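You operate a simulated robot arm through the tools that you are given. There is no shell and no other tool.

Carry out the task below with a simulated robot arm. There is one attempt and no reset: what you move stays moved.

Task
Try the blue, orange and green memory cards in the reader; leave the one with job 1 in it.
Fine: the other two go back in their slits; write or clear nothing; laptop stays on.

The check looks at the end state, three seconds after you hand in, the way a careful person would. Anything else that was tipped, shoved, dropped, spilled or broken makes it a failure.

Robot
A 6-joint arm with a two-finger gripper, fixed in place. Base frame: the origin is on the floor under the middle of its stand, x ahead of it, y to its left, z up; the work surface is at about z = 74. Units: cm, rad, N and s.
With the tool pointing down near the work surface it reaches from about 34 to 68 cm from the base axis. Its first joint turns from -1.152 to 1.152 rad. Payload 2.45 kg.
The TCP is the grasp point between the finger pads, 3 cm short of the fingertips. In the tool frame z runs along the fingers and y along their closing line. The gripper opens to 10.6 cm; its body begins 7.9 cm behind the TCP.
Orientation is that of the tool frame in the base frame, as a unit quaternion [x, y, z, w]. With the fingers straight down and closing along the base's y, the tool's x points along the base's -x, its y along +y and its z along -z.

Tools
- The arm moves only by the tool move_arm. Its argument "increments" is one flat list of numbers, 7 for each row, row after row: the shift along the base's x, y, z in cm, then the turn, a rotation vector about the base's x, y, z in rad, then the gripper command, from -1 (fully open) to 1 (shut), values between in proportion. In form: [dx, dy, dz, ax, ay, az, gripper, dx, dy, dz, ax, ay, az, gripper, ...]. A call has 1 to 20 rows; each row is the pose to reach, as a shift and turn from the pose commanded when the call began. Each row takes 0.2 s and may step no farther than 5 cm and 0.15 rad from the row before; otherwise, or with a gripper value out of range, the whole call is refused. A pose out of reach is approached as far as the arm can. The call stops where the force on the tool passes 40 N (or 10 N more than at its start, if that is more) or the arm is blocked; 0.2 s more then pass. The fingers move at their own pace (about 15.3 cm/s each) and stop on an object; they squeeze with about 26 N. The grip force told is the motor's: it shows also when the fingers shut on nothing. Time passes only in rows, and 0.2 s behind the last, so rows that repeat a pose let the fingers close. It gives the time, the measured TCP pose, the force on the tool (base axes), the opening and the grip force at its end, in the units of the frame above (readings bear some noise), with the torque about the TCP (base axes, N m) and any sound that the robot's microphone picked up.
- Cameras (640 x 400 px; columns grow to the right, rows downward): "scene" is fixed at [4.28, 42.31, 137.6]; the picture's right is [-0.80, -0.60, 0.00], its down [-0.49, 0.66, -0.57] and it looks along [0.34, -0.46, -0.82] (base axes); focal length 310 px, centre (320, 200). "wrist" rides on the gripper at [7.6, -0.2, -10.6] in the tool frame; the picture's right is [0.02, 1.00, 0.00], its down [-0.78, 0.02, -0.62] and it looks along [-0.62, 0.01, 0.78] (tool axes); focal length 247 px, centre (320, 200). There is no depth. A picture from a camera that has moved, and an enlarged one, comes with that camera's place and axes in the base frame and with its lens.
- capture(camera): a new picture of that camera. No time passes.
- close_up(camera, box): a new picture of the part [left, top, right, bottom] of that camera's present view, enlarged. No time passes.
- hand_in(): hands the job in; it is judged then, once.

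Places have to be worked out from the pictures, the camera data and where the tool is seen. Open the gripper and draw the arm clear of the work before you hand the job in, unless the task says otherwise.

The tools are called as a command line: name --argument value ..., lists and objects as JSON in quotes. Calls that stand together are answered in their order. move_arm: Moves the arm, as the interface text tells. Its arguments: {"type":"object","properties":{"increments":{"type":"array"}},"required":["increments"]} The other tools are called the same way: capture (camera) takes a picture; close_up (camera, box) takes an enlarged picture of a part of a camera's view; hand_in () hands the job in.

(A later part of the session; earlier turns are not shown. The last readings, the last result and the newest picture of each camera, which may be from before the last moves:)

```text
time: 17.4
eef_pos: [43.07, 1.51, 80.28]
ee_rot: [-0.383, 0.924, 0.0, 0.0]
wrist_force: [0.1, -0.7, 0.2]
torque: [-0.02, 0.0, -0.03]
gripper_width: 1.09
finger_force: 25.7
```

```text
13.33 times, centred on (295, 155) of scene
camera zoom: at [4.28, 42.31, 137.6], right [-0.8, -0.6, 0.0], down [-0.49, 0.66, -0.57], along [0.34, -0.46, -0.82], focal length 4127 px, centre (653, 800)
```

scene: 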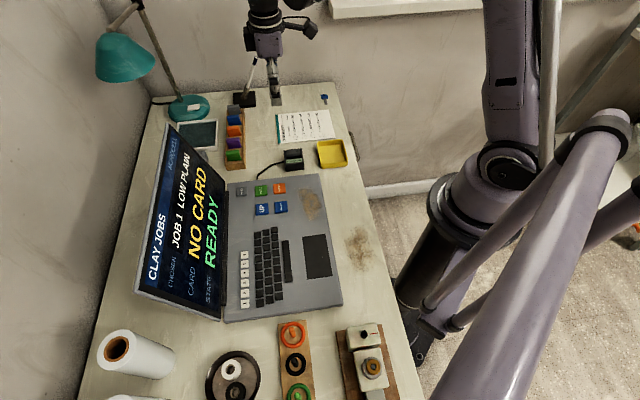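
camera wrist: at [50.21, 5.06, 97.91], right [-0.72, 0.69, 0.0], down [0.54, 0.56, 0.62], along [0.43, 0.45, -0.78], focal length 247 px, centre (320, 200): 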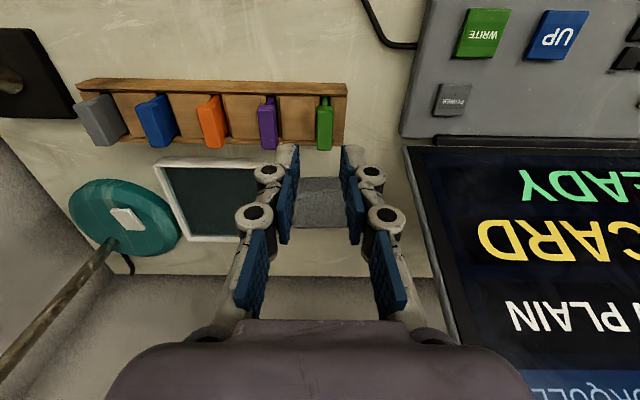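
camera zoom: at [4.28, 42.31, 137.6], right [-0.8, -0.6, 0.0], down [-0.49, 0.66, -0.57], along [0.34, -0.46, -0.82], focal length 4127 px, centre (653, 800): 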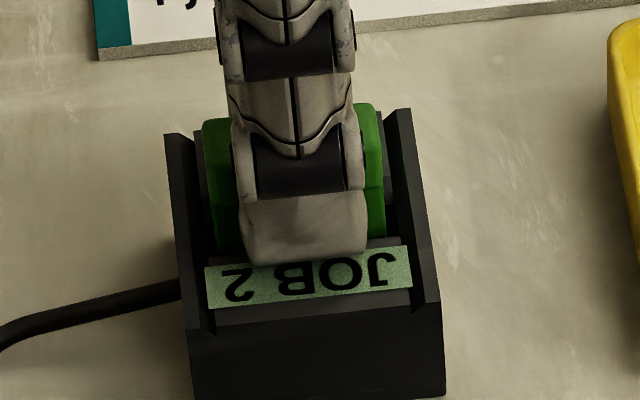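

Green holds JOB 2 (Tall Plain), so it goes back. I'll lift it straight out of the reader.

move_arm --increments '[0, 0, 0.8, 0, 0, 0, 1, 0, 0, 1.6, 0, 0, 0, 1, 0, 0, 2.6, 0, 0, 0, 1, 0, 0, 4, 0, 0, 0, 1, 0, 0, 6, 0, 0, 0, 1, 0, 0, 7.7, 0, 0, 0, 1, 0, 0, 7.7, 0, 0, 0, 1]'

close_up --camera "wrist" --box '[260, 70, 400, 190]'

close_up --camera "scene" --box '[250, 100, 350, 180]'

```text
time: 19.0
eef_pos: [43.01, 1.61, 88.02]
ee_rot: [-0.383, 0.924, -0.001, 0.0]
wrist_force: [0.5, -0.9, -1.0]
torque: [0.04, 0.0, -0.01]
gripper_width: 1.09
finger_force: 25.9
```

```text
3.33 times, centred on (330, 130) of wrist
camera zoom: at [37.81, -4.03, 98.68], right [-0.72, 0.69, 0.0], down [0.54, 0.57, 0.62], along [0.43, 0.45, -0.78], focal length 823 px, centre (287, 433)
```

zoom: 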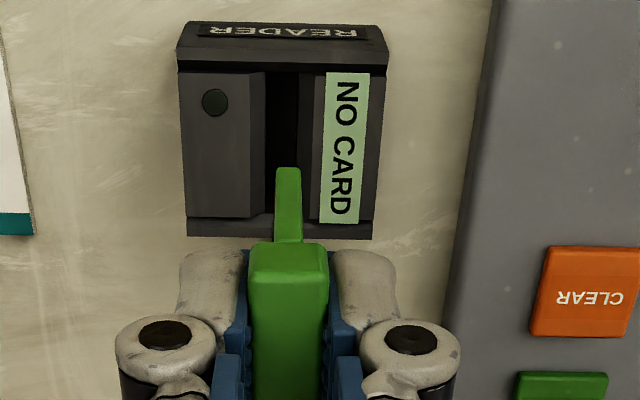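

```text
5.00 times, centred on (300, 140) of scene
camera zoom: at [4.28, 42.31, 137.6], right [-0.8, -0.6, 0.0], down [-0.49, 0.66, -0.57], along [0.34, -0.46, -0.82], focal length 1548 px, centre (420, 500)
```

zoom: 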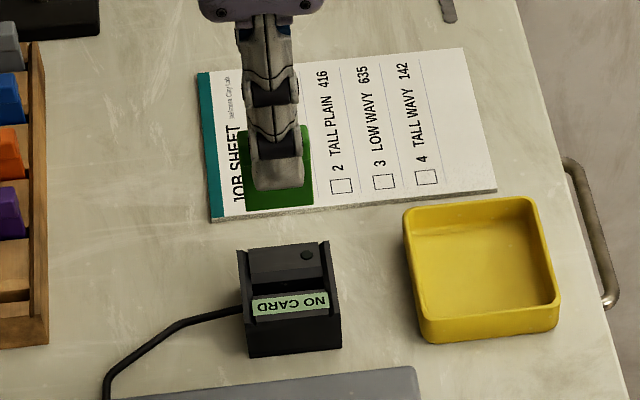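

Reader is back to NO CARD. I'll carry green back to above its empty slit and check alignment.

move_arm --increments '[3.1, 2.4, 0, 0, 0, 0, 1, 6.2, 4.8, 0, 0, 0, 0, 1, 9.3, 7.2, 0, 0, 0, 0, 1, 12.41, 9.51, 0, 0, 0, 0, 1, 12.41, 9.51, 0, 0, 0, 0, 1, 12.41, 9.51, 0, 0, 0, 0, 1]'

close_up --camera "wrist" --box '[260, 70, 400, 190]'

close_up --camera "scene" --box '[200, 90, 280, 180]'

```text
time: 20.4
eef_pos: [55.6, 11.18, 87.96]
ee_rot: [-0.382, 0.924, 0.0, 0.0]
wrist_force: [0.0, 0.2, -0.1]
torque: [-0.01, 0.0, -0.02]
gripper_width: 1.1
finger_force: 25.8
```

```text
3.33 times, centred on (330, 130) of wrist
camera zoom: at [50.37, 5.5, 98.65], right [-0.72, 0.69, 0.0], down [0.54, 0.56, 0.62], along [0.43, 0.45, -0.78], focal length 823 px, centre (287, 433)
```

zoom: 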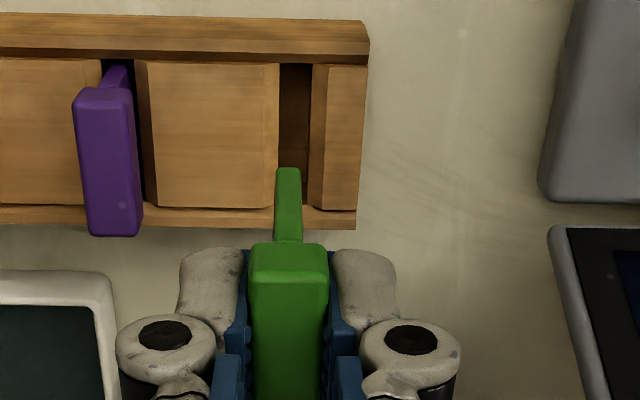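

```text
4.44 times, centred on (240, 135) of scene
camera zoom: at [4.28, 42.31, 137.6], right [-0.8, -0.6, 0.0], down [-0.49, 0.66, -0.57], along [0.34, -0.46, -0.82], focal length 1376 px, centre (676, 489)
```

zoom: 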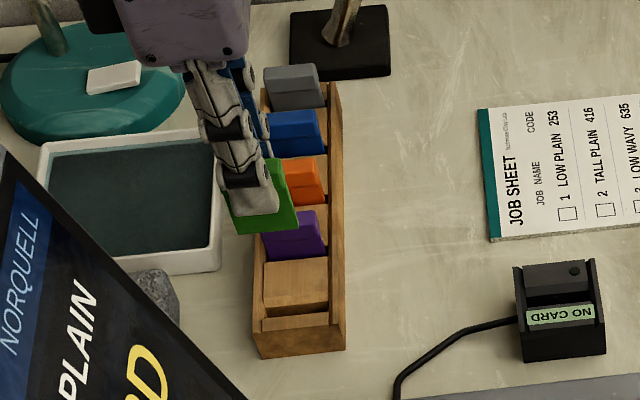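

The blade is ~0.16 cm left of the slit centre in this view. I'll correct, lower to just above the rack and re-check.

move_arm --increments '[-0.17, 0.06, -1.5, 0, 0, 0, 1, -0.17, 0.06, -3, 0, 0, 0, 1, -0.17, 0.06, -4.5, 0, 0, 0, 1, -0.17, 0.06, -5, 0, 0, 0, 1, -0.17, 0.06, -5, 0, 0, 0, 1]'

close_up --camera "wrist" --box '[260, 70, 400, 190]'

close_up --camera "scene" --box '[210, 110, 270, 180]'

```text
time: 21.6
eef_pos: [55.47, 11.11, 83.06]
ee_rot: [-0.383, 0.924, 0.001, 0.0]
wrist_force: [0.0, 0.6, -0.5]
torque: [0.0, 0.01, 0.01]
gripper_width: 1.1
finger_force: 26.0
```

```text
3.33 times, centred on (330, 130) of wrist
camera zoom: at [50.26, 5.48, 93.78], right [-0.72, 0.69, 0.0], down [0.54, 0.57, 0.62], along [0.43, 0.45, -0.78], focal length 823 px, centre (287, 433)
```

zoom: 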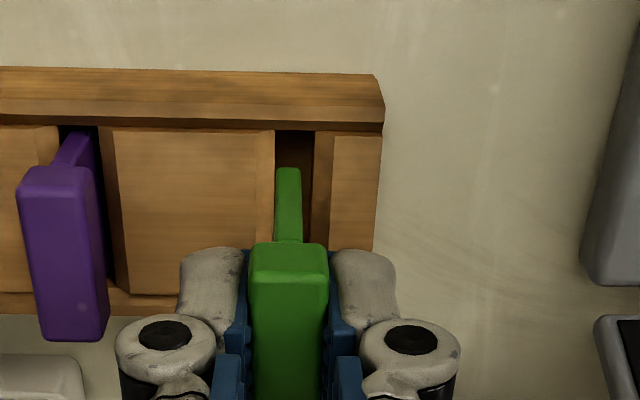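

```text
5.71 times, centred on (240, 145) of scene
camera zoom: at [4.28, 42.31, 137.6], right [-0.8, -0.6, 0.0], down [-0.49, 0.66, -0.57], along [0.34, -0.46, -0.82], focal length 1769 px, centre (777, 514)
```

zoom: 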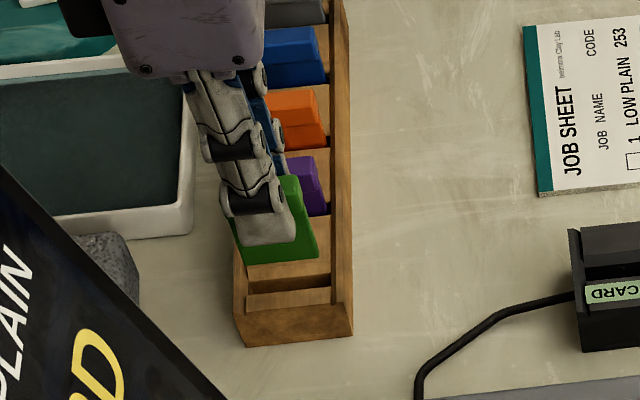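

Still ~0.12 cm off sideways; I'll correct that and lower the blade into the slit, partway first.

move_arm --increments '[-0.09, 0.09, 0, 0, 0, 0, 1, -0.09, 0.09, -0.4, 0, 0, 0, 1, -0.09, 0.09, -0.8, 0, 0, 0, 1, -0.09, 0.09, -1.2, 0, 0, 0, 1, -0.09, 0.09, -1.5, 0, 0, 0, 1, -0.09, 0.09, -1.5, 0, 0, 0, 1]'

close_up --camera "wrist" --box '[260, 70, 400, 190]'

```text
time: 23.0
eef_pos: [55.34, 11.09, 81.49]
ee_rot: [-0.382, 0.924, 0.0, 0.0]
wrist_force: [0.6, -0.9, 0.1]
torque: [-0.02, -0.01, -0.01]
gripper_width: 1.1
finger_force: 25.5
```

```text
3.33 times, centred on (330, 130) of wrist
camera zoom: at [50.05, 5.59, 92.11], right [-0.72, 0.69, 0.0], down [0.54, 0.57, 0.62], along [0.43, 0.45, -0.78], focal length 823 px, centre (287, 433)
```

zoom: 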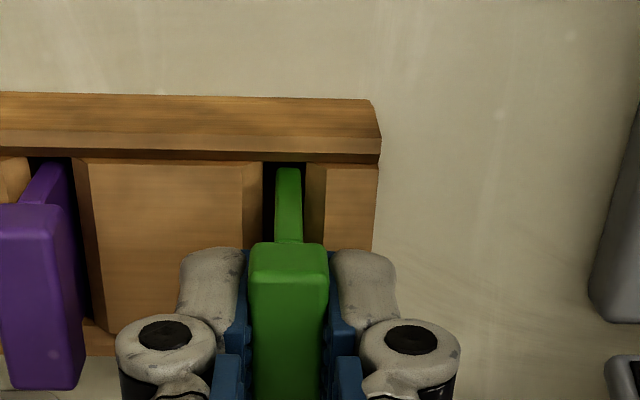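

The blade is inside the slit. I'll continue down 1.3 cm with a tiny recentre, watching force.

move_arm --increments '[0.05, -0.05, -0.3, 0, 0, 0, 1, 0.05, -0.05, -0.6, 0, 0, 0, 1, 0.05, -0.05, -0.9, 0, 0, 0, 1, 0.05, -0.05, -1.1, 0, 0, 0, 1, 0.05, -0.05, -1.3, 0, 0, 0, 1, 0.05, -0.05, -1.3, 0, 0, 0, 1]'

close_up --camera "wrist" --box '[260, 70, 400, 190]'

close_up --camera "scene" --box '[210, 110, 270, 180]'

```text
time: 24.4
eef_pos: [55.28, 11.11, 80.12]
ee_rot: [-0.382, 0.924, 0.0, 0.001]
wrist_force: [-0.6, -0.2, 0.9]
torque: [0.02, -0.01, 0.02]
gripper_width: 1.09
finger_force: 25.9
```

```text
3.33 times, centred on (330, 130) of wrist
camera zoom: at [50.12, 5.51, 90.79], right [-0.72, 0.69, 0.0], down [0.54, 0.56, 0.62], along [0.43, 0.45, -0.78], focal length 823 px, centre (287, 433)
```

zoom: 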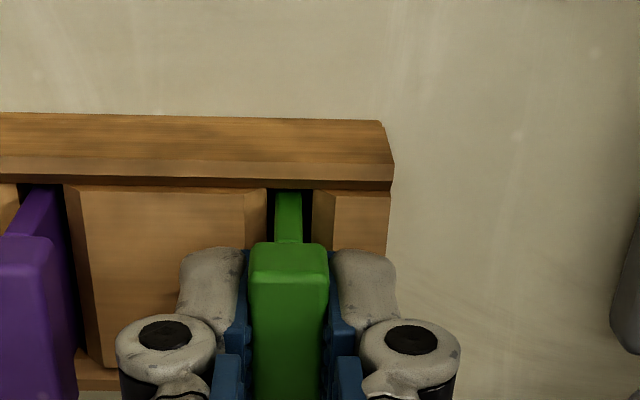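

```text
5.71 times, centred on (240, 145) of scene
camera zoom: at [4.28, 42.31, 137.6], right [-0.8, -0.6, 0.0], down [-0.49, 0.66, -0.57], along [0.34, -0.46, -0.82], focal length 1769 px, centre (777, 514)
```

zoom: 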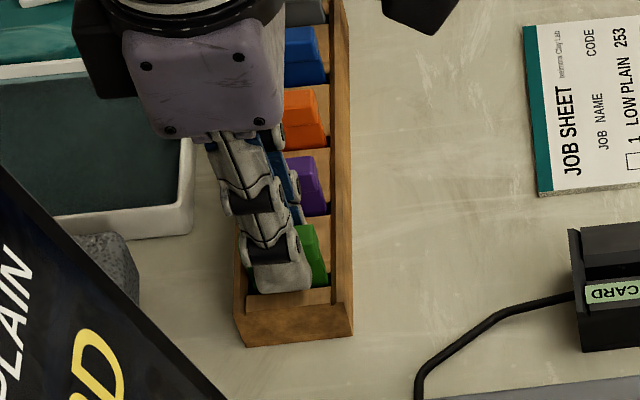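

It's at nearly the original depth (about 0.1 cm high). I'll lower 0.1 more and open the fingers to 2.5 cm only.

move_arm --increments '[0, 0, -0.1, 0, 0, 0, 1, 0, 0, -0.1, 0, 0, 0, 0.8, 0, 0, -0.1, 0, 0, 0, 0.528, 0, 0, -0.1, 0, 0, 0, 0.528, 0, 0, -0.1, 0, 0, 0, 0.528]'

close_up --camera "wrist" --box '[200, 80, 440, 240]'

```text
time: 25.6
eef_pos: [55.33, 11.05, 80.05]
ee_rot: [-0.382, 0.924, 0.001, 0.0]
wrist_force: [-0.4, 0.4, -0.3]
torque: [-0.03, 0.02, 0.0]
gripper_width: 2.52
finger_force: 0.1
```

```text
2.50 times, centred on (320, 160) of wrist
camera zoom: at [50.1, 5.49, 90.73], right [-0.72, 0.69, 0.0], down [0.54, 0.56, 0.62], along [0.43, 0.45, -0.78], focal length 617 px, centre (320, 300)
```

zoom: 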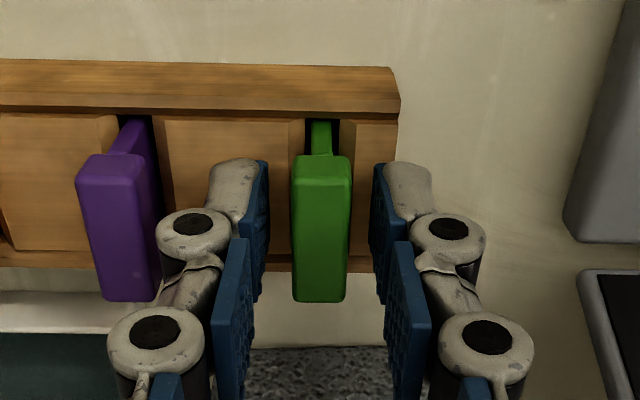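

Green stands back in its slit. I'll lift clear and move above orange with the 2.5 cm opening.

move_arm --increments '[0, 0, 2, 0, 0, 0, 0.528, 0, 0, 4.5, 0, 0, 0, 0.528, 0, 0, 7, 0, 0, 0, 0.528, 2.1, -2.2, 7, 0, 0, 0, 0.528, 4.2, -4.4, 7, 0, 0, 0, 0.528, 6.36, -6.52, 7, 0, 0, 0, 0.528, 6.36, -6.52, 5, 0, 0, 0, 0.528, 6.36, -6.52, 3.5, 0, 0, 0, 0.528, 6.36, -6.52, 3.5, 0, 0, 0, 0.528, 6.36, -6.52, 3.5, 0, 0, 0, 0.528]'

close_up --camera "wrist" --box '[200, 80, 440, 240]'

close_up --camera "scene" --box '[200, 80, 280, 180]'

```text
time: 27.8
eef_pos: [61.98, 4.78, 83.65]
ee_rot: [-0.382, 0.924, 0.0, -0.001]
wrist_force: [-0.3, -0.1, 0.9]
torque: [0.01, 0.02, 0.03]
gripper_width: 2.52
finger_force: 0.0
```

```text
2.50 times, centred on (320, 160) of wrist
camera zoom: at [56.52, -0.87, 94.34], right [-0.72, 0.69, 0.0], down [0.54, 0.56, 0.62], along [0.43, 0.45, -0.78], focal length 617 px, centre (320, 300)
```

zoom: 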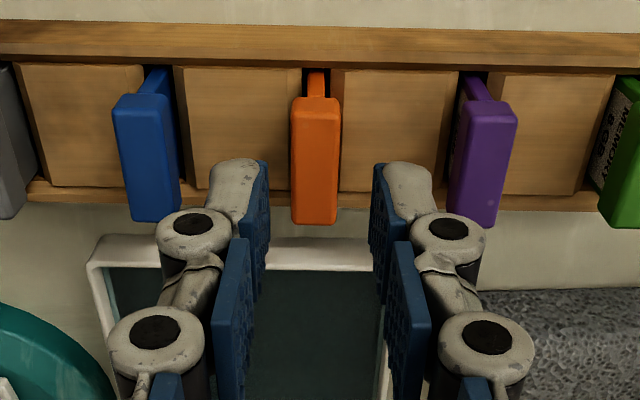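

```text
4.00 times, centred on (240, 130) of scene
camera zoom: at [4.28, 42.31, 137.6], right [-0.8, -0.6, 0.0], down [-0.49, 0.66, -0.57], along [0.34, -0.46, -0.82], focal length 1238 px, centre (640, 480)
```

zoom: 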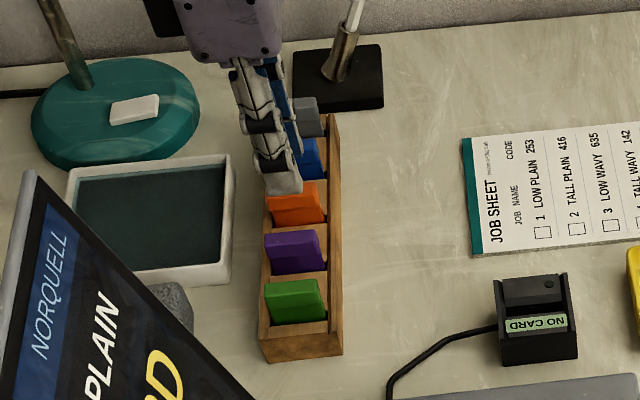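

Orange is centred within 0.1 cm. I'll nudge and descend to TCP z≈80.6 (a bit higher grip than before), then look.

move_arm --increments '[-0.03, -0.17, -0.8, 0, 0, 0, 0.528, -0.03, -0.17, -1.6, 0, 0, 0, 0.528, -0.03, -0.17, -2.4, 0, 0, 0, 0.528, -0.03, -0.17, -3.1, 0, 0, 0, 0.528, -0.03, -0.17, -3.1, 0, 0, 0, 0.528]'

close_up --camera "wrist" --box '[200, 80, 440, 240]'

close_up --camera "scene" --box '[200, 80, 280, 180]'

```text
time: 29.0
eef_pos: [61.77, 4.64, 80.68]
ee_rot: [-0.383, 0.924, 0.0, -0.001]
wrist_force: [0.5, 0.2, 0.1]
torque: [-0.01, 0.02, 0.03]
gripper_width: 2.48
finger_force: 0.1
```

```text
2.50 times, centred on (320, 160) of wrist
camera zoom: at [56.46, -0.98, 91.26], right [-0.72, 0.69, 0.0], down [0.54, 0.57, 0.62], along [0.43, 0.45, -0.78], focal length 617 px, centre (320, 300)
```

zoom: 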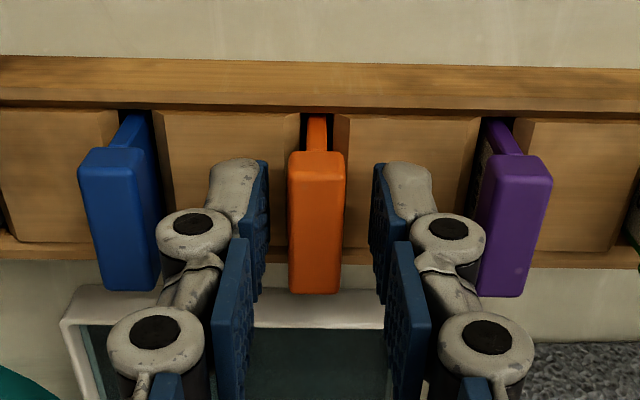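

```text
4.00 times, centred on (240, 130) of scene
camera zoom: at [4.28, 42.31, 137.6], right [-0.8, -0.6, 0.0], down [-0.49, 0.66, -0.57], along [0.34, -0.46, -0.82], focal length 1238 px, centre (640, 480)
```

zoom: 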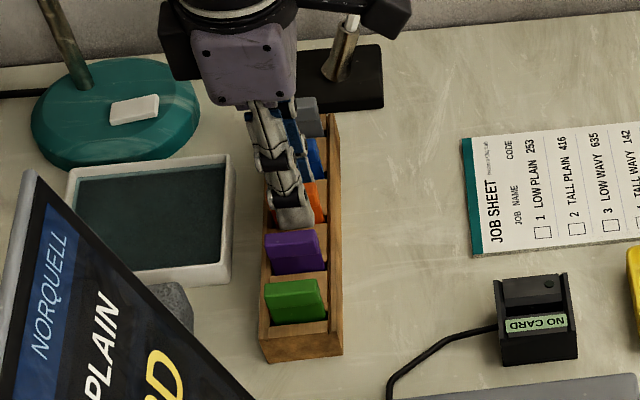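

Fingers straddle orange and clear the neighbours. I'll recentre 0.1 cm and close.

move_arm --increments '[0.07, -0.07, 0, 0, 0, 0, 0.528, 0.07, -0.07, 0, 0, 0, 0, 0.8, 0.07, -0.07, 0, 0, 0, 0, 1, 0.07, -0.07, 0, 0, 0, 0, 1, 0.07, -0.07, 0, 0, 0, 0, 1]'

close_up --camera "wrist" --box '[200, 80, 440, 240]'

```text
time: 30.2
eef_pos: [61.73, 4.48, 80.67]
ee_rot: [-0.383, 0.924, 0.0, 0.0]
wrist_force: [0.6, -0.6, -0.4]
torque: [0.02, -0.03, 0.0]
gripper_width: 1.16
finger_force: 25.8
```

```text
2.50 times, centred on (320, 160) of wrist
camera zoom: at [56.52, -1.1, 91.25], right [-0.72, 0.69, 0.0], down [0.54, 0.56, 0.62], along [0.43, 0.45, -0.78], focal length 617 px, centre (320, 300)
```

zoom: 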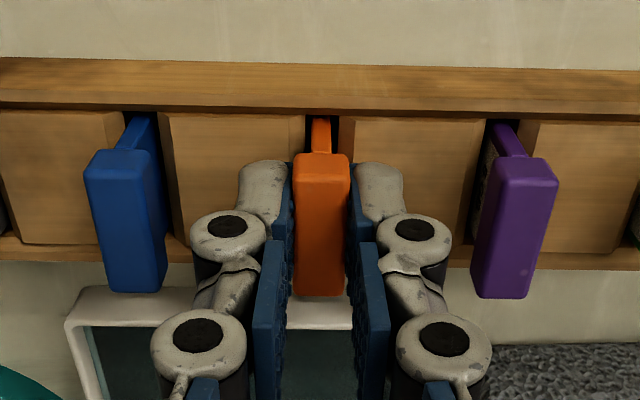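

Orange is gripped at 1.16 cm. I'll lift it straight up 8 cm.

move_arm --increments '[0, 0, 1, 0, 0, 0, 1, 0, 0, 2, 0, 0, 0, 1, 0, 0, 3.5, 0, 0, 0, 1, 0, 0, 5, 0, 0, 0, 1, 0, 0, 6.5, 0, 0, 0, 1, 0, 0, 8, 0, 0, 0, 1, 0, 0, 8, 0, 0, 0, 1]'

close_up --camera "wrist" --box '[200, 80, 440, 240]'

close_up --camera "scene" --box '[200, 60, 300, 180]'

```text
time: 31.8
eef_pos: [61.89, 4.47, 88.36]
ee_rot: [-0.382, 0.924, 0.0, 0.001]
wrist_force: [0.3, 0.9, 0.0]
torque: [0.02, -0.01, -0.01]
gripper_width: 1.14
finger_force: 26.1
```

```text
2.50 times, centred on (320, 160) of wrist
camera zoom: at [56.51, -1.08, 99.08], right [-0.72, 0.69, 0.0], down [0.54, 0.57, 0.62], along [0.43, 0.45, -0.78], focal length 617 px, centre (320, 300)
```

zoom: 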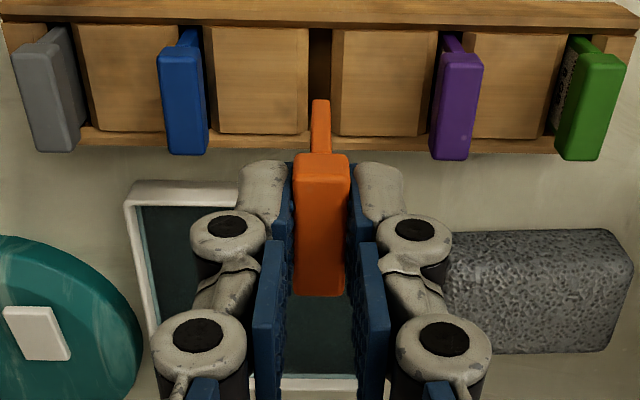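

```text
3.33 times, centred on (250, 120) of scene
camera zoom: at [4.28, 42.31, 137.6], right [-0.8, -0.6, 0.0], down [-0.49, 0.66, -0.57], along [0.34, -0.46, -0.82], focal length 1032 px, centre (553, 467)
```

zoom: 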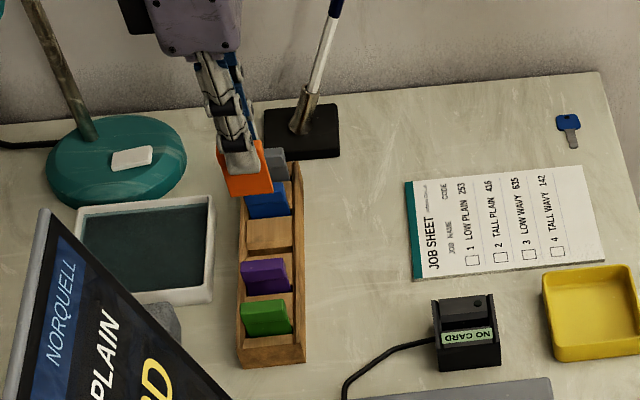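

Orange lifted cleanly. I'll carry it over the reader slot at this height.

move_arm --increments '[-3.74, -0.62, 0, 0, 0, 0, 1, -7.48, -1.24, 0, 0, 0, 0, 1, -11.2, -1.87, 0, 0, 0, 0, 1, -14.95, -2.49, 0, 0, 0, 0, 1, -18.69, -3.11, 0, 0, 0, 0, 1, -18.69, -3.11, 0, 0, 0, 0, 1, -18.69, -3.11, 0, 0, 0, 0, 1]'

close_up --camera "wrist" --box '[260, 70, 400, 190]'

close_up --camera "scene" --box '[250, 100, 350, 180]'

```text
time: 33.4
eef_pos: [43.16, 1.15, 88.43]
ee_rot: [-0.383, 0.924, 0.001, 0.0]
wrist_force: [-0.2, 0.4, 0.0]
torque: [0.03, -0.01, 0.01]
gripper_width: 1.13
finger_force: 26.7
```

```text
3.33 times, centred on (330, 130) of wrist
camera zoom: at [37.9, -4.38, 99.03], right [-0.72, 0.69, 0.0], down [0.54, 0.56, 0.62], along [0.43, 0.45, -0.78], focal length 823 px, centre (287, 433)
```

zoom: 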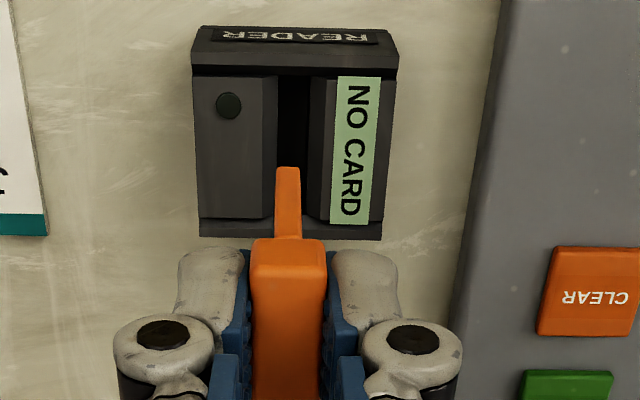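

```text
5.00 times, centred on (300, 140) of scene
camera zoom: at [4.28, 42.31, 137.6], right [-0.8, -0.6, 0.0], down [-0.49, 0.66, -0.57], along [0.34, -0.46, -0.82], focal length 1548 px, centre (420, 500)
```

zoom: 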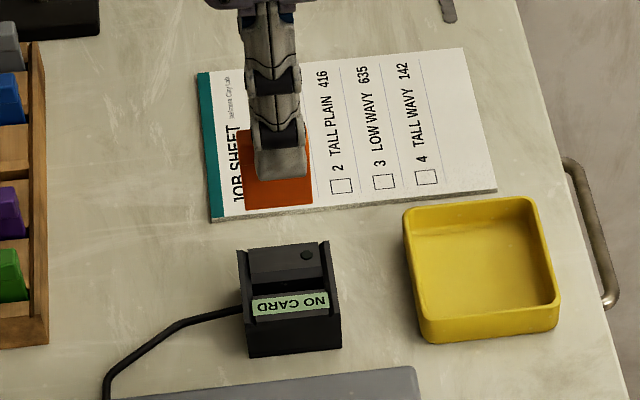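

The blade needs about +0.15 cm sideways. I'll correct and lower to just above the slot, then check.

move_arm --increments '[-0.11, 0.11, -1.5, 0, 0, 0, 1, -0.11, 0.11, -3, 0, 0, 0, 1, -0.11, 0.11, -4.2, 0, 0, 0, 1, -0.11, 0.11, -4.7, 0, 0, 0, 1, -0.11, 0.11, -4.7, 0, 0, 0, 1, -0.11, 0.11, -4.7, 0, 0, 0, 1]'

close_up --camera "wrist" --box '[280, 80, 370, 160]'

close_up --camera "scene" --box '[260, 120, 330, 180]'

```text
time: 34.8
eef_pos: [43.03, 1.42, 83.87]
ee_rot: [-0.382, 0.924, 0.0, 0.0]
wrist_force: [0.5, -0.1, -0.1]
torque: [0.03, -0.01, -0.01]
gripper_width: 1.18
finger_force: 26.7
```

```text
5.00 times, centred on (325, 120) of wrist
camera zoom: at [37.79, -4.23, 94.51], right [-0.72, 0.69, 0.0], down [0.54, 0.56, 0.62], along [0.43, 0.45, -0.78], focal length 1235 px, centre (295, 600)
```

zoom: 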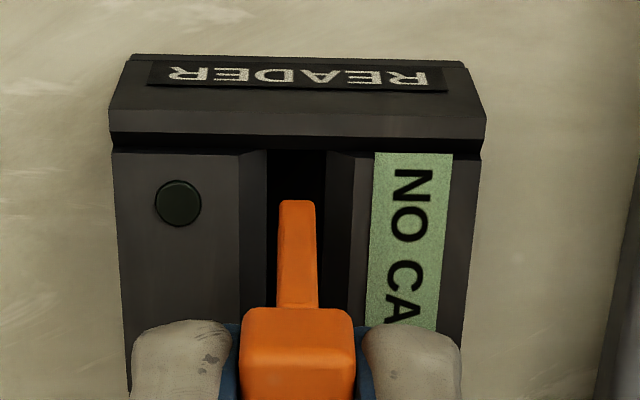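

```text
6.67 times, centred on (295, 150) of scene
camera zoom: at [4.28, 42.31, 137.6], right [-0.8, -0.6, 0.0], down [-0.49, 0.66, -0.57], along [0.34, -0.46, -0.82], focal length 2064 px, centre (487, 533)
```

zoom: 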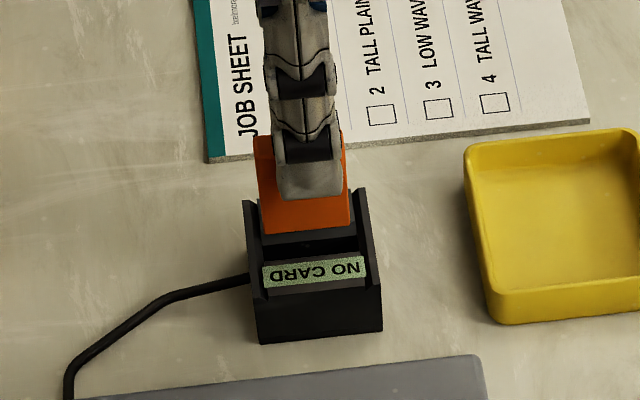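

Aligned: blade and slot centres coincide. Lowering into the slot by 2.2 cm slowly.

move_arm --increments '[0, 0, -0.4, 0, 0, 0, 1, 0, 0, -0.8, 0, 0, 0, 1, 0, 0, -1.2, 0, 0, 0, 1, 0, 0, -1.6, 0, 0, 0, 1, 0, 0, -1.9, 0, 0, 0, 1, 0, 0, -2.2, 0, 0, 0, 1, 0, 0, -2.2, 0, 0, 0, 1]'

close_up --camera "wrist" --box '[260, 70, 400, 190]'

close_up --camera "scene" --box '[260, 120, 330, 180]'

```text
time: 36.4
eef_pos: [42.9, 1.39, 81.52]
ee_rot: [-0.382, 0.924, 0.0, 0.0]
wrist_force: [0.4, -0.3, 0.3]
torque: [-0.03, 0.03, 0.03]
gripper_width: 1.17
finger_force: 25.9
```

```text
3.33 times, centred on (330, 130) of wrist
camera zoom: at [37.66, -4.18, 92.23], right [-0.72, 0.69, 0.0], down [0.54, 0.56, 0.62], along [0.43, 0.45, -0.78], focal length 823 px, centre (287, 433)
```

zoom: 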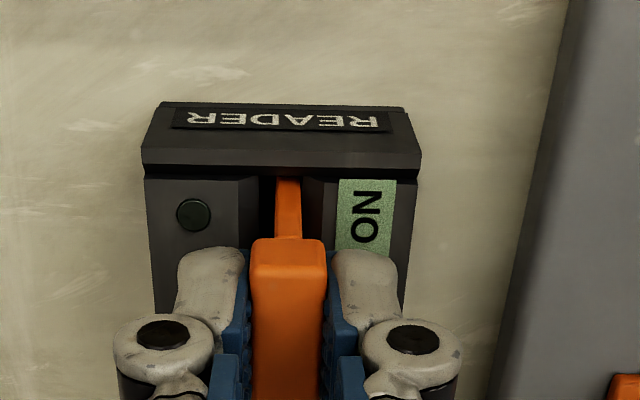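

```text
6.67 times, centred on (295, 150) of scene
camera zoom: at [4.28, 42.31, 137.6], right [-0.8, -0.6, 0.0], down [-0.49, 0.66, -0.57], along [0.34, -0.46, -0.82], focal length 2064 px, centre (487, 533)
```

zoom: 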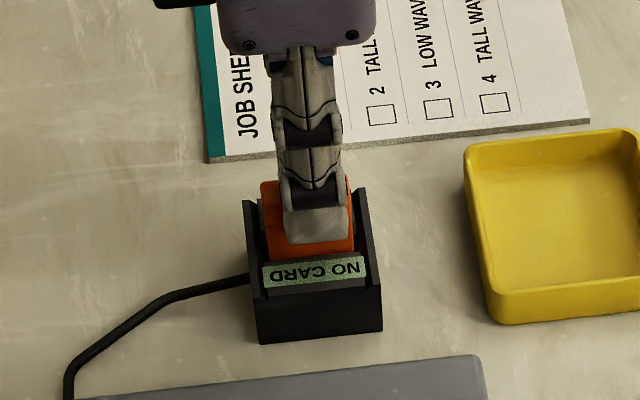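

In the slot without resistance. I'll lower another 0.7 cm with a small recentre.

move_arm --increments '[0.07, -0.03, -0.2, 0, 0, 0, 1, 0.07, -0.03, -0.4, 0, 0, 0, 1, 0.07, -0.03, -0.6, 0, 0, 0, 1, 0.07, -0.03, -0.75, 0, 0, 0, 1, 0.07, -0.03, -0.75, 0, 0, 0, 1]'

close_up --camera "wrist" --box '[260, 70, 400, 190]'

close_up --camera "scene" --box '[260, 120, 330, 180]'

```text
time: 37.6
eef_pos: [43.01, 1.44, 80.75]
ee_rot: [-0.383, 0.924, 0.0, 0.001]
wrist_force: [-0.4, 0.5, -0.6]
torque: [0.0, 0.04, 0.04]
gripper_width: 1.18
finger_force: 26.8
```

```text
3.33 times, centred on (330, 130) of wrist
camera zoom: at [37.77, -4.2, 91.43], right [-0.72, 0.69, 0.0], down [0.54, 0.56, 0.62], along [0.43, 0.45, -0.78], focal length 823 px, centre (287, 433)
```

zoom: 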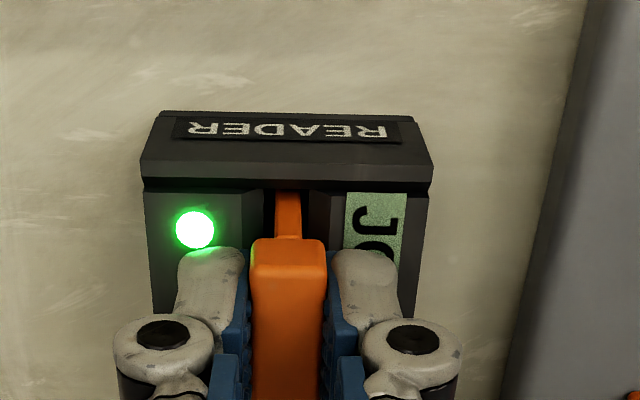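

```text
6.67 times, centred on (295, 150) of scene
camera zoom: at [4.28, 42.31, 137.6], right [-0.8, -0.6, 0.0], down [-0.49, 0.66, -0.57], along [0.34, -0.46, -0.82], focal length 2064 px, centre (487, 533)
```

zoom: 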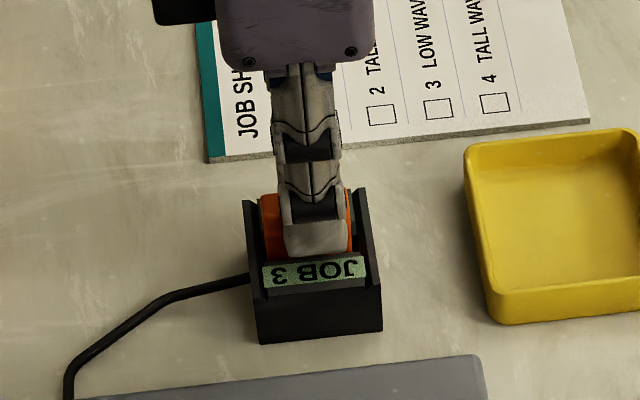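

The reader shows "JOB 3" for orange. I'll confirm on the laptop screen before taking it out.

close_up --camera "scene" --box '[130, 110, 330, 320]'

move_arm --increments '[0, 0, 0.8, 0, 0, 0, 1, 0, 0, 1.6, 0, 0, 0, 1, 0, 0, 2.6, 0, 0, 0, 1, 0, 0, 4, 0, 0, 0, 1, 0, 0, 6, 0, 0, 0, 1, 0, 0, 7.6, 0, 0, 0, 1, 0, 0, 7.6, 0, 0, 0, 1]'

close_up --camera "wrist" --box '[260, 70, 400, 190]'

```text
1.90 times, centred on (230, 215) of scene
camera zoom: at [4.28, 42.31, 137.6], right [-0.8, -0.6, 0.0], down [-0.49, 0.66, -0.57], along [0.34, -0.46, -0.82], focal length 590 px, centre (491, 171)
```

zoom: 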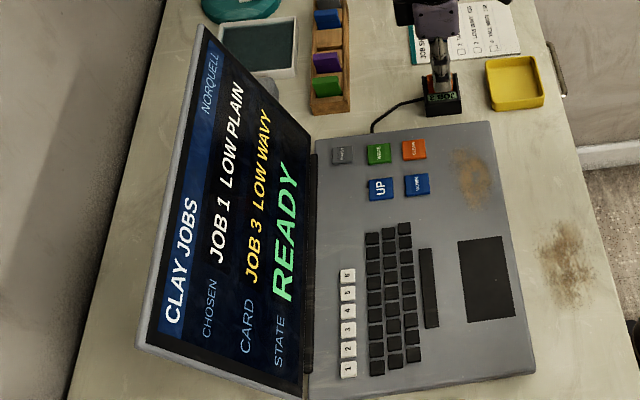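

```text
time: 39.2
eef_pos: [43.08, 1.47, 88.5]
ee_rot: [-0.383, 0.924, 0.0, 0.0]
wrist_force: [-0.4, 0.2, 0.6]
torque: [0.04, 0.01, 0.01]
gripper_width: 1.14
finger_force: 26.2
```

```text
3.33 times, centred on (330, 130) of wrist
camera zoom: at [37.86, -4.15, 99.13], right [-0.72, 0.69, 0.0], down [0.54, 0.57, 0.62], along [0.43, 0.45, -0.78], focal length 823 px, centre (287, 433)
```

zoom: 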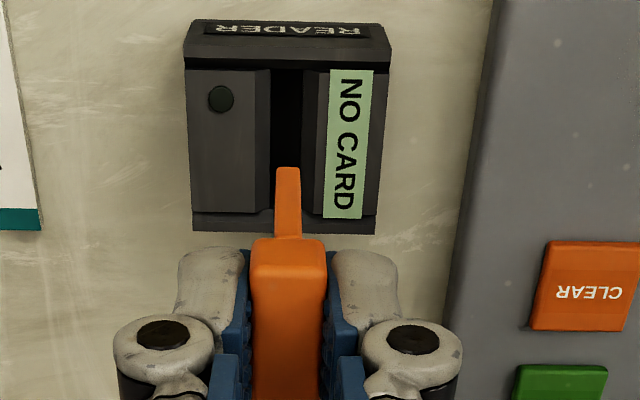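

Orange holds JOB 3, so it goes back. I'll carry it to above its empty slit.

move_arm --increments '[3.74, 0.62, 0, 0, 0, 0, 1, 7.48, 1.24, 0, 0, 0, 0, 1, 11.2, 1.84, 0, 0, 0, 0, 1, 14.95, 2.45, 0, 0, 0, 0, 1, 18.66, 3.05, 0, 0, 0, 0, 1, 18.66, 3.05, 0, 0, 0, 0, 1, 18.66, 3.05, 0, 0, 0, 0, 1]'

close_up --camera "wrist" --box '[260, 70, 400, 190]'

close_up --camera "scene" --box '[200, 80, 280, 180]'

```text
time: 40.8
eef_pos: [61.47, 4.57, 88.39]
ee_rot: [-0.384, 0.924, 0.0, 0.0]
wrist_force: [-0.6, -0.5, 0.2]
torque: [0.0, 0.02, 0.02]
gripper_width: 1.18
finger_force: 25.8
```

```text
3.33 times, centred on (330, 130) of wrist
camera zoom: at [56.17, -1.04, 99.09], right [-0.72, 0.69, 0.0], down [0.54, 0.57, 0.62], along [0.43, 0.45, -0.78], focal length 823 px, centre (287, 433)
```

zoom: 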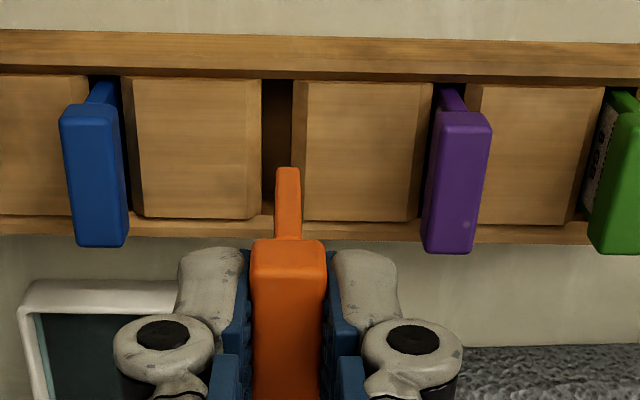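

```text
4.00 times, centred on (240, 130) of scene
camera zoom: at [4.28, 42.31, 137.6], right [-0.8, -0.6, 0.0], down [-0.49, 0.66, -0.57], along [0.34, -0.46, -0.82], focal length 1238 px, centre (640, 480)
```

zoom: 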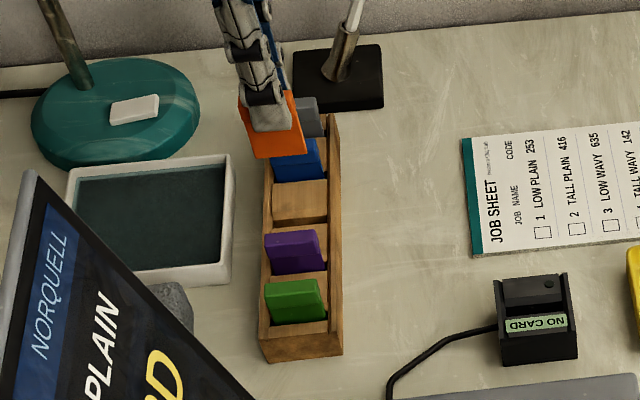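

The arm is ~0.3 cm off the slit line; I'll correct (toward its grasp position) and lower to just above the rack for another check.

move_arm --increments '[0.36, -0.06, -1.5, 0, 0, 0, 1, 0.36, -0.06, -3, 0, 0, 0, 1, 0.36, -0.06, -4, 0, 0, 0, 1, 0.36, -0.06, -4.7, 0, 0, 0, 1, 0.36, -0.06, -4.7, 0, 0, 0, 1, 0.36, -0.06, -4.7, 0, 0, 0, 1]'

close_up --camera "wrist" --box '[260, 70, 400, 190]'

close_up --camera "scene" --box '[210, 90, 270, 170]'

```text
time: 42.2
eef_pos: [61.85, 4.2, 83.66]
ee_rot: [-0.384, 0.924, 0.0, 0.0]
wrist_force: [-0.3, 0.3, 0.3]
torque: [0.01, -0.04, -0.01]
gripper_width: 1.15
finger_force: 25.8
```

```text
3.33 times, centred on (330, 130) of wrist
camera zoom: at [56.57, -1.38, 94.37], right [-0.72, 0.69, 0.0], down [0.54, 0.56, 0.62], along [0.43, 0.45, -0.78], focal length 823 px, centre (287, 433)
```

zoom: 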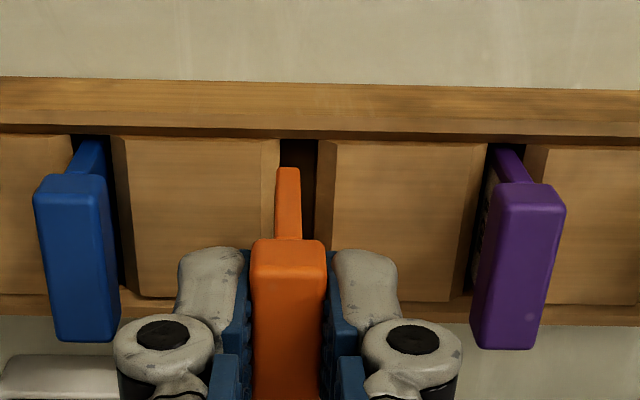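

```text
5.00 times, centred on (240, 130) of scene
camera zoom: at [4.28, 42.31, 137.6], right [-0.8, -0.6, 0.0], down [-0.49, 0.66, -0.57], along [0.34, -0.46, -0.82], focal length 1548 px, centre (720, 550)
```

zoom: 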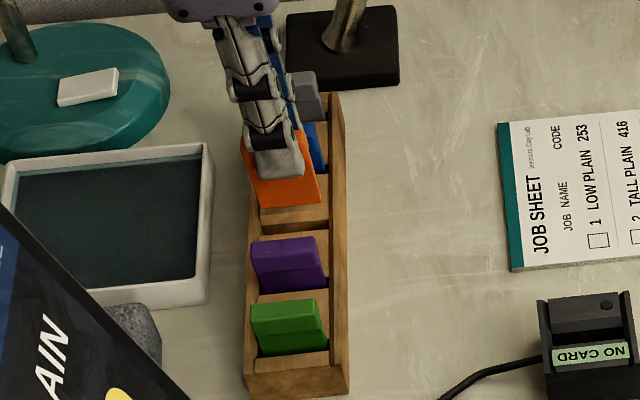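

Overshot a little: the blade now needs about +0.23 cm sideways. I'll correct at this height and re-check.

move_arm --increments '[-0.08, 0.25, 0, 0, 0, 0, 1, -0.08, 0.25, 0, 0, 0, 0, 1, -0.08, 0.25, 0, 0, 0, 0, 1]'

close_up --camera "wrist" --box '[260, 70, 400, 190]'

```text
time: 43.0
eef_pos: [61.77, 4.46, 83.76]
ee_rot: [-0.382, 0.924, 0.0, 0.0]
wrist_force: [0.1, -0.4, 0.6]
torque: [0.02, 0.03, -0.02]
gripper_width: 1.17
finger_force: 26.1
```

```text
3.33 times, centred on (330, 130) of wrist
camera zoom: at [56.58, -1.09, 94.34], right [-0.72, 0.69, 0.0], down [0.54, 0.57, 0.62], along [0.43, 0.45, -0.78], focal length 823 px, centre (287, 433)
```

zoom: 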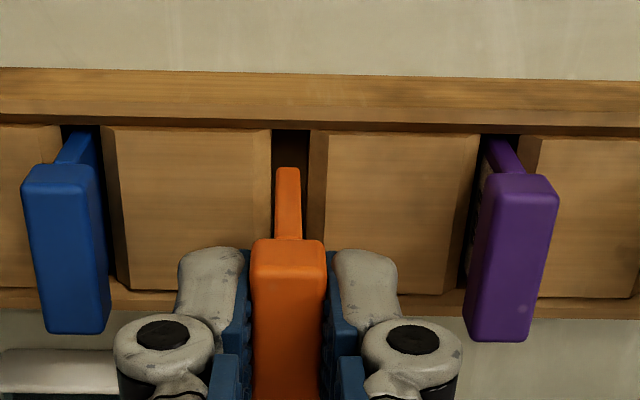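

Within 0.06 cm now. I'll lower into the slit in two stages.

move_arm --increments '[-0.03, 0.03, -0.4, 0, 0, 0, 1, -0.03, 0.03, -0.8, 0, 0, 0, 1, -0.03, 0.03, -1.2, 0, 0, 0, 1, -0.03, 0.03, -1.6, 0, 0, 0, 1, -0.03, 0.03, -1.9, 0, 0, 0, 1, -0.03, 0.03, -1.9, 0, 0, 0, 1]'

close_up --camera "wrist" --box '[260, 70, 400, 190]'

```text
time: 44.4
eef_pos: [61.84, 4.46, 81.85]
ee_rot: [-0.383, 0.924, 0.0, 0.0]
wrist_force: [0.6, 0.4, -0.4]
torque: [0.01, -0.02, 0.02]
gripper_width: 1.13
finger_force: 26.1
```

```text
3.33 times, centred on (330, 130) of wrist
camera zoom: at [56.59, -1.07, 92.52], right [-0.72, 0.69, 0.0], down [0.54, 0.56, 0.62], along [0.43, 0.45, -0.78], focal length 823 px, centre (287, 433)
```

zoom: 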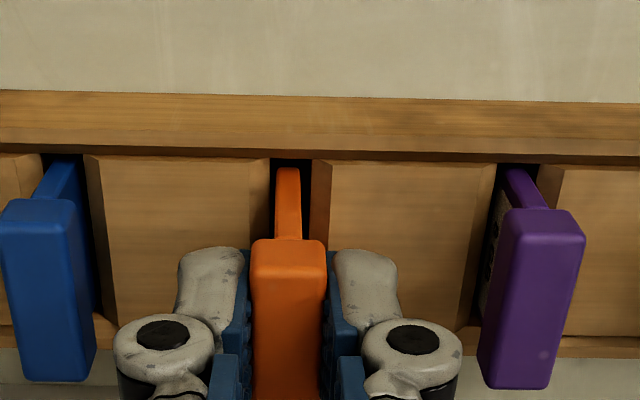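

The blade is in its slit. I'll lower the remaining ~1.25 cm to the original depth, then open to 2.5 cm.

move_arm --increments '[-0.02, 0.02, -0.3, 0, 0, 0, 1, -0.02, 0.02, -0.6, 0, 0, 0, 1, -0.02, 0.02, -0.9, 0, 0, 0, 1, -0.02, 0.02, -1.1, 0, 0, 0, 1, -0.02, 0.02, -1.22, 0, 0, 0, 1, -0.02, 0.02, -1.22, 0, 0, 0, 1]'

close_up --camera "wrist" --box '[200, 80, 440, 240]'

close_up --camera "scene" --box '[210, 90, 270, 170]'

```text
time: 45.8
eef_pos: [61.98, 4.65, 80.63]
ee_rot: [-0.383, 0.924, -0.001, 0.001]
wrist_force: [-1.6, -2.2, 0.3]
torque: [-0.04, 0.08, 0.02]
gripper_width: 1.17
finger_force: 26.4
```

```text
2.50 times, centred on (320, 160) of wrist
camera zoom: at [56.65, -0.96, 91.27], right [-0.72, 0.69, 0.0], down [0.54, 0.57, 0.62], along [0.43, 0.45, -0.78], focal length 617 px, centre (320, 300)
```

zoom: 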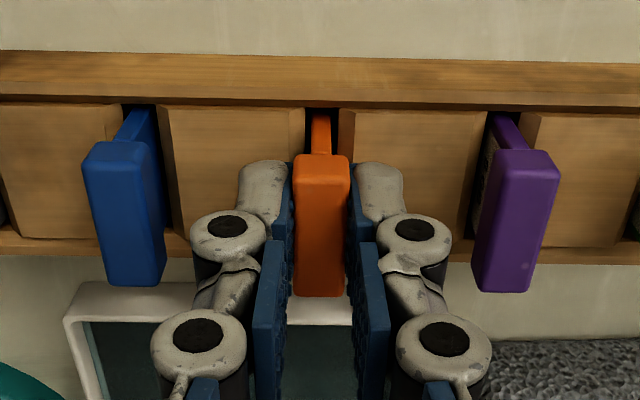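

```text
5.00 times, centred on (240, 130) of scene
camera zoom: at [4.28, 42.31, 137.6], right [-0.8, -0.6, 0.0], down [-0.49, 0.66, -0.57], along [0.34, -0.46, -0.82], focal length 1548 px, centre (720, 550)
```

zoom: 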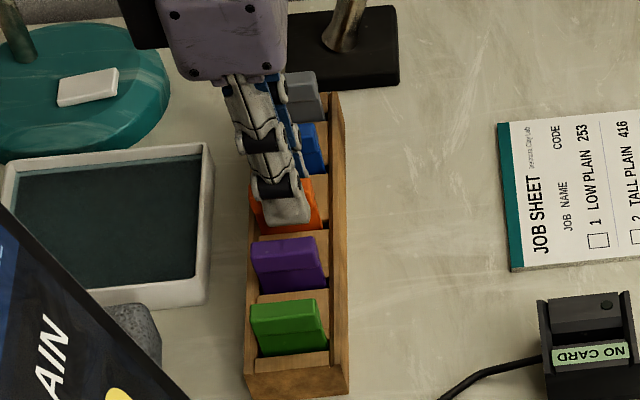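

At full depth, but a 2.7 N side force shows the blade touching the far rail (drifted +0.2 cm). I'll back off 0.2 cm, then open to 2.5 cm.

move_arm --increments '[-0.14, -0.14, 0, 0, 0, 0, 1, -0.14, -0.14, 0, 0, 0, 0, 1, -0.14, -0.14, 0, 0, 0, 0, 1]'

close_up --camera "wrist" --box '[200, 80, 440, 240]'

```text
time: 46.6
eef_pos: [61.86, 4.49, 80.74]
ee_rot: [-0.383, 0.924, 0.0, 0.001]
wrist_force: [0.6, 0.2, 0.6]
torque: [-0.01, 0.0, 0.0]
gripper_width: 1.14
finger_force: 26.0
```

```text
2.50 times, centred on (320, 160) of wrist
camera zoom: at [56.52, -1.11, 91.31], right [-0.72, 0.69, 0.0], down [0.54, 0.56, 0.62], along [0.43, 0.45, -0.78], focal length 617 px, centre (320, 300)
```

zoom: 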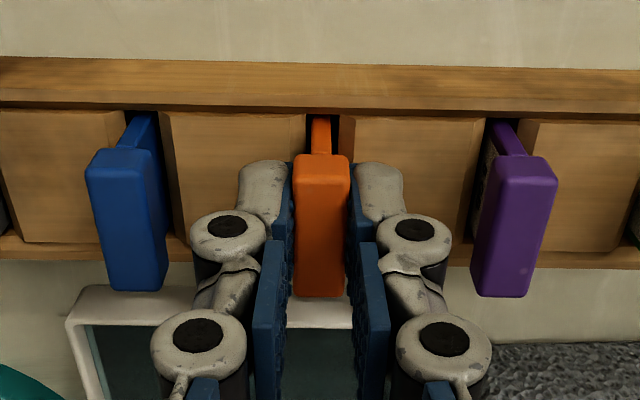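

Forces are near zero and the view matches the original grasp picture. I'll open to 2.5 cm and check the card stands.

move_arm --increments '[0, 0, -0.05, 0, 0, 0, 0.8, 0, 0, -0.05, 0, 0, 0, 0.528, 0, 0, -0.05, 0, 0, 0, 0.528, 0, 0, -0.05, 0, 0, 0, 0.528]'

close_up --camera "wrist" --box '[200, 80, 440, 240]'

```text
time: 47.6
eef_pos: [61.72, 4.47, 80.52]
ee_rot: [-0.383, 0.924, 0.0, 0.0]
wrist_force: [-0.4, -1.1, -0.2]
torque: [0.01, 0.05, -0.02]
gripper_width: 2.5
finger_force: 0.1
```

```text
2.50 times, centred on (320, 160) of wrist
camera zoom: at [56.54, -1.11, 91.26], right [-0.72, 0.69, 0.0], down [0.54, 0.56, 0.62], along [0.43, 0.45, -0.78], focal length 617 px, centre (320, 300)
```

zoom: 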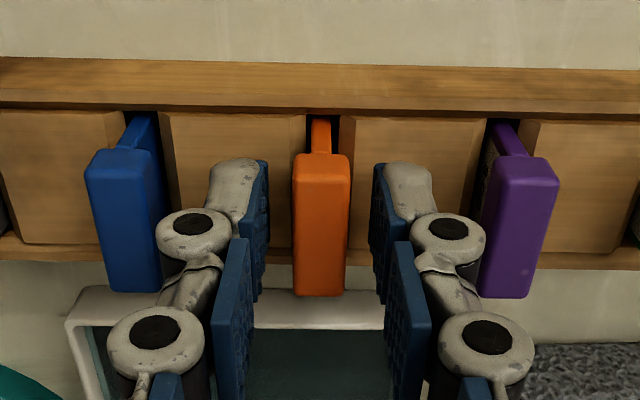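

Orange stands in its slit; the right finger seems to be just brushing purple's handle. I'll narrow the opening to 2.0 cm before lifting so nothing is dragged.

move_arm --increments '[0, 0, 0, 0, 0, 0, 0.623, 0, 0, 0, 0, 0, 0, 0.623, 0, 0, 0.5, 0, 0, 0, 0.623, 0, 0, 1.5, 0, 0, 0, 0.623, 0, 0, 3, 0, 0, 0, 0.623, 0, 0, 5, 0, 0, 0, 0.623, 0, 0, 6, 0, 0, 0, 0.623, 0, 0, 6, 0, 0, 0, 0.623]'

close_up --camera "wrist" --box '[200, 60, 440, 240]'

close_up --camera "scene" --box '[210, 90, 270, 170]'

```text
time: 49.4
eef_pos: [61.8, 4.7, 86.47]
ee_rot: [-0.383, 0.924, 0.0, 0.0]
wrist_force: [-0.5, -0.3, -0.1]
torque: [-0.03, -0.01, -0.01]
gripper_width: 2.01
finger_force: 0.0
```

```text
2.22 times, centred on (320, 150) of wrist
camera zoom: at [56.48, -0.94, 97.15], right [-0.72, 0.69, 0.0], down [0.54, 0.56, 0.62], along [0.43, 0.45, -0.78], focal length 549 px, centre (320, 311)
```

zoom: 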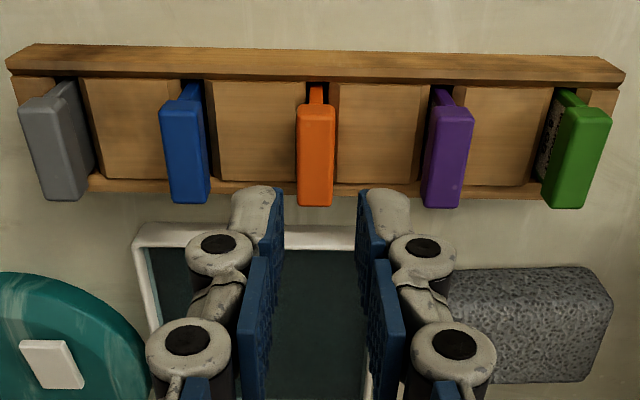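

```text
5.00 times, centred on (240, 130) of scene
camera zoom: at [4.28, 42.31, 137.6], right [-0.8, -0.6, 0.0], down [-0.49, 0.66, -0.57], along [0.34, -0.46, -0.82], focal length 1548 px, centre (720, 550)
```

zoom: 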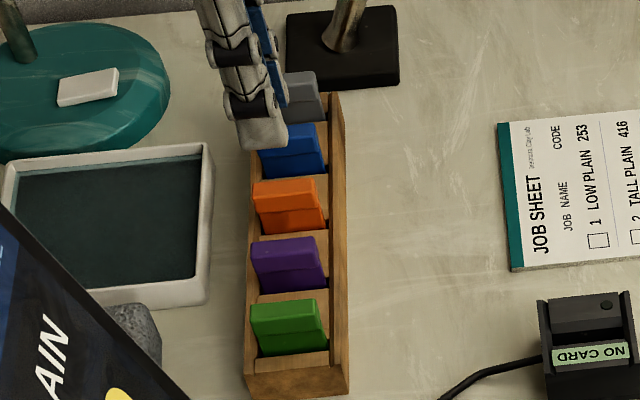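

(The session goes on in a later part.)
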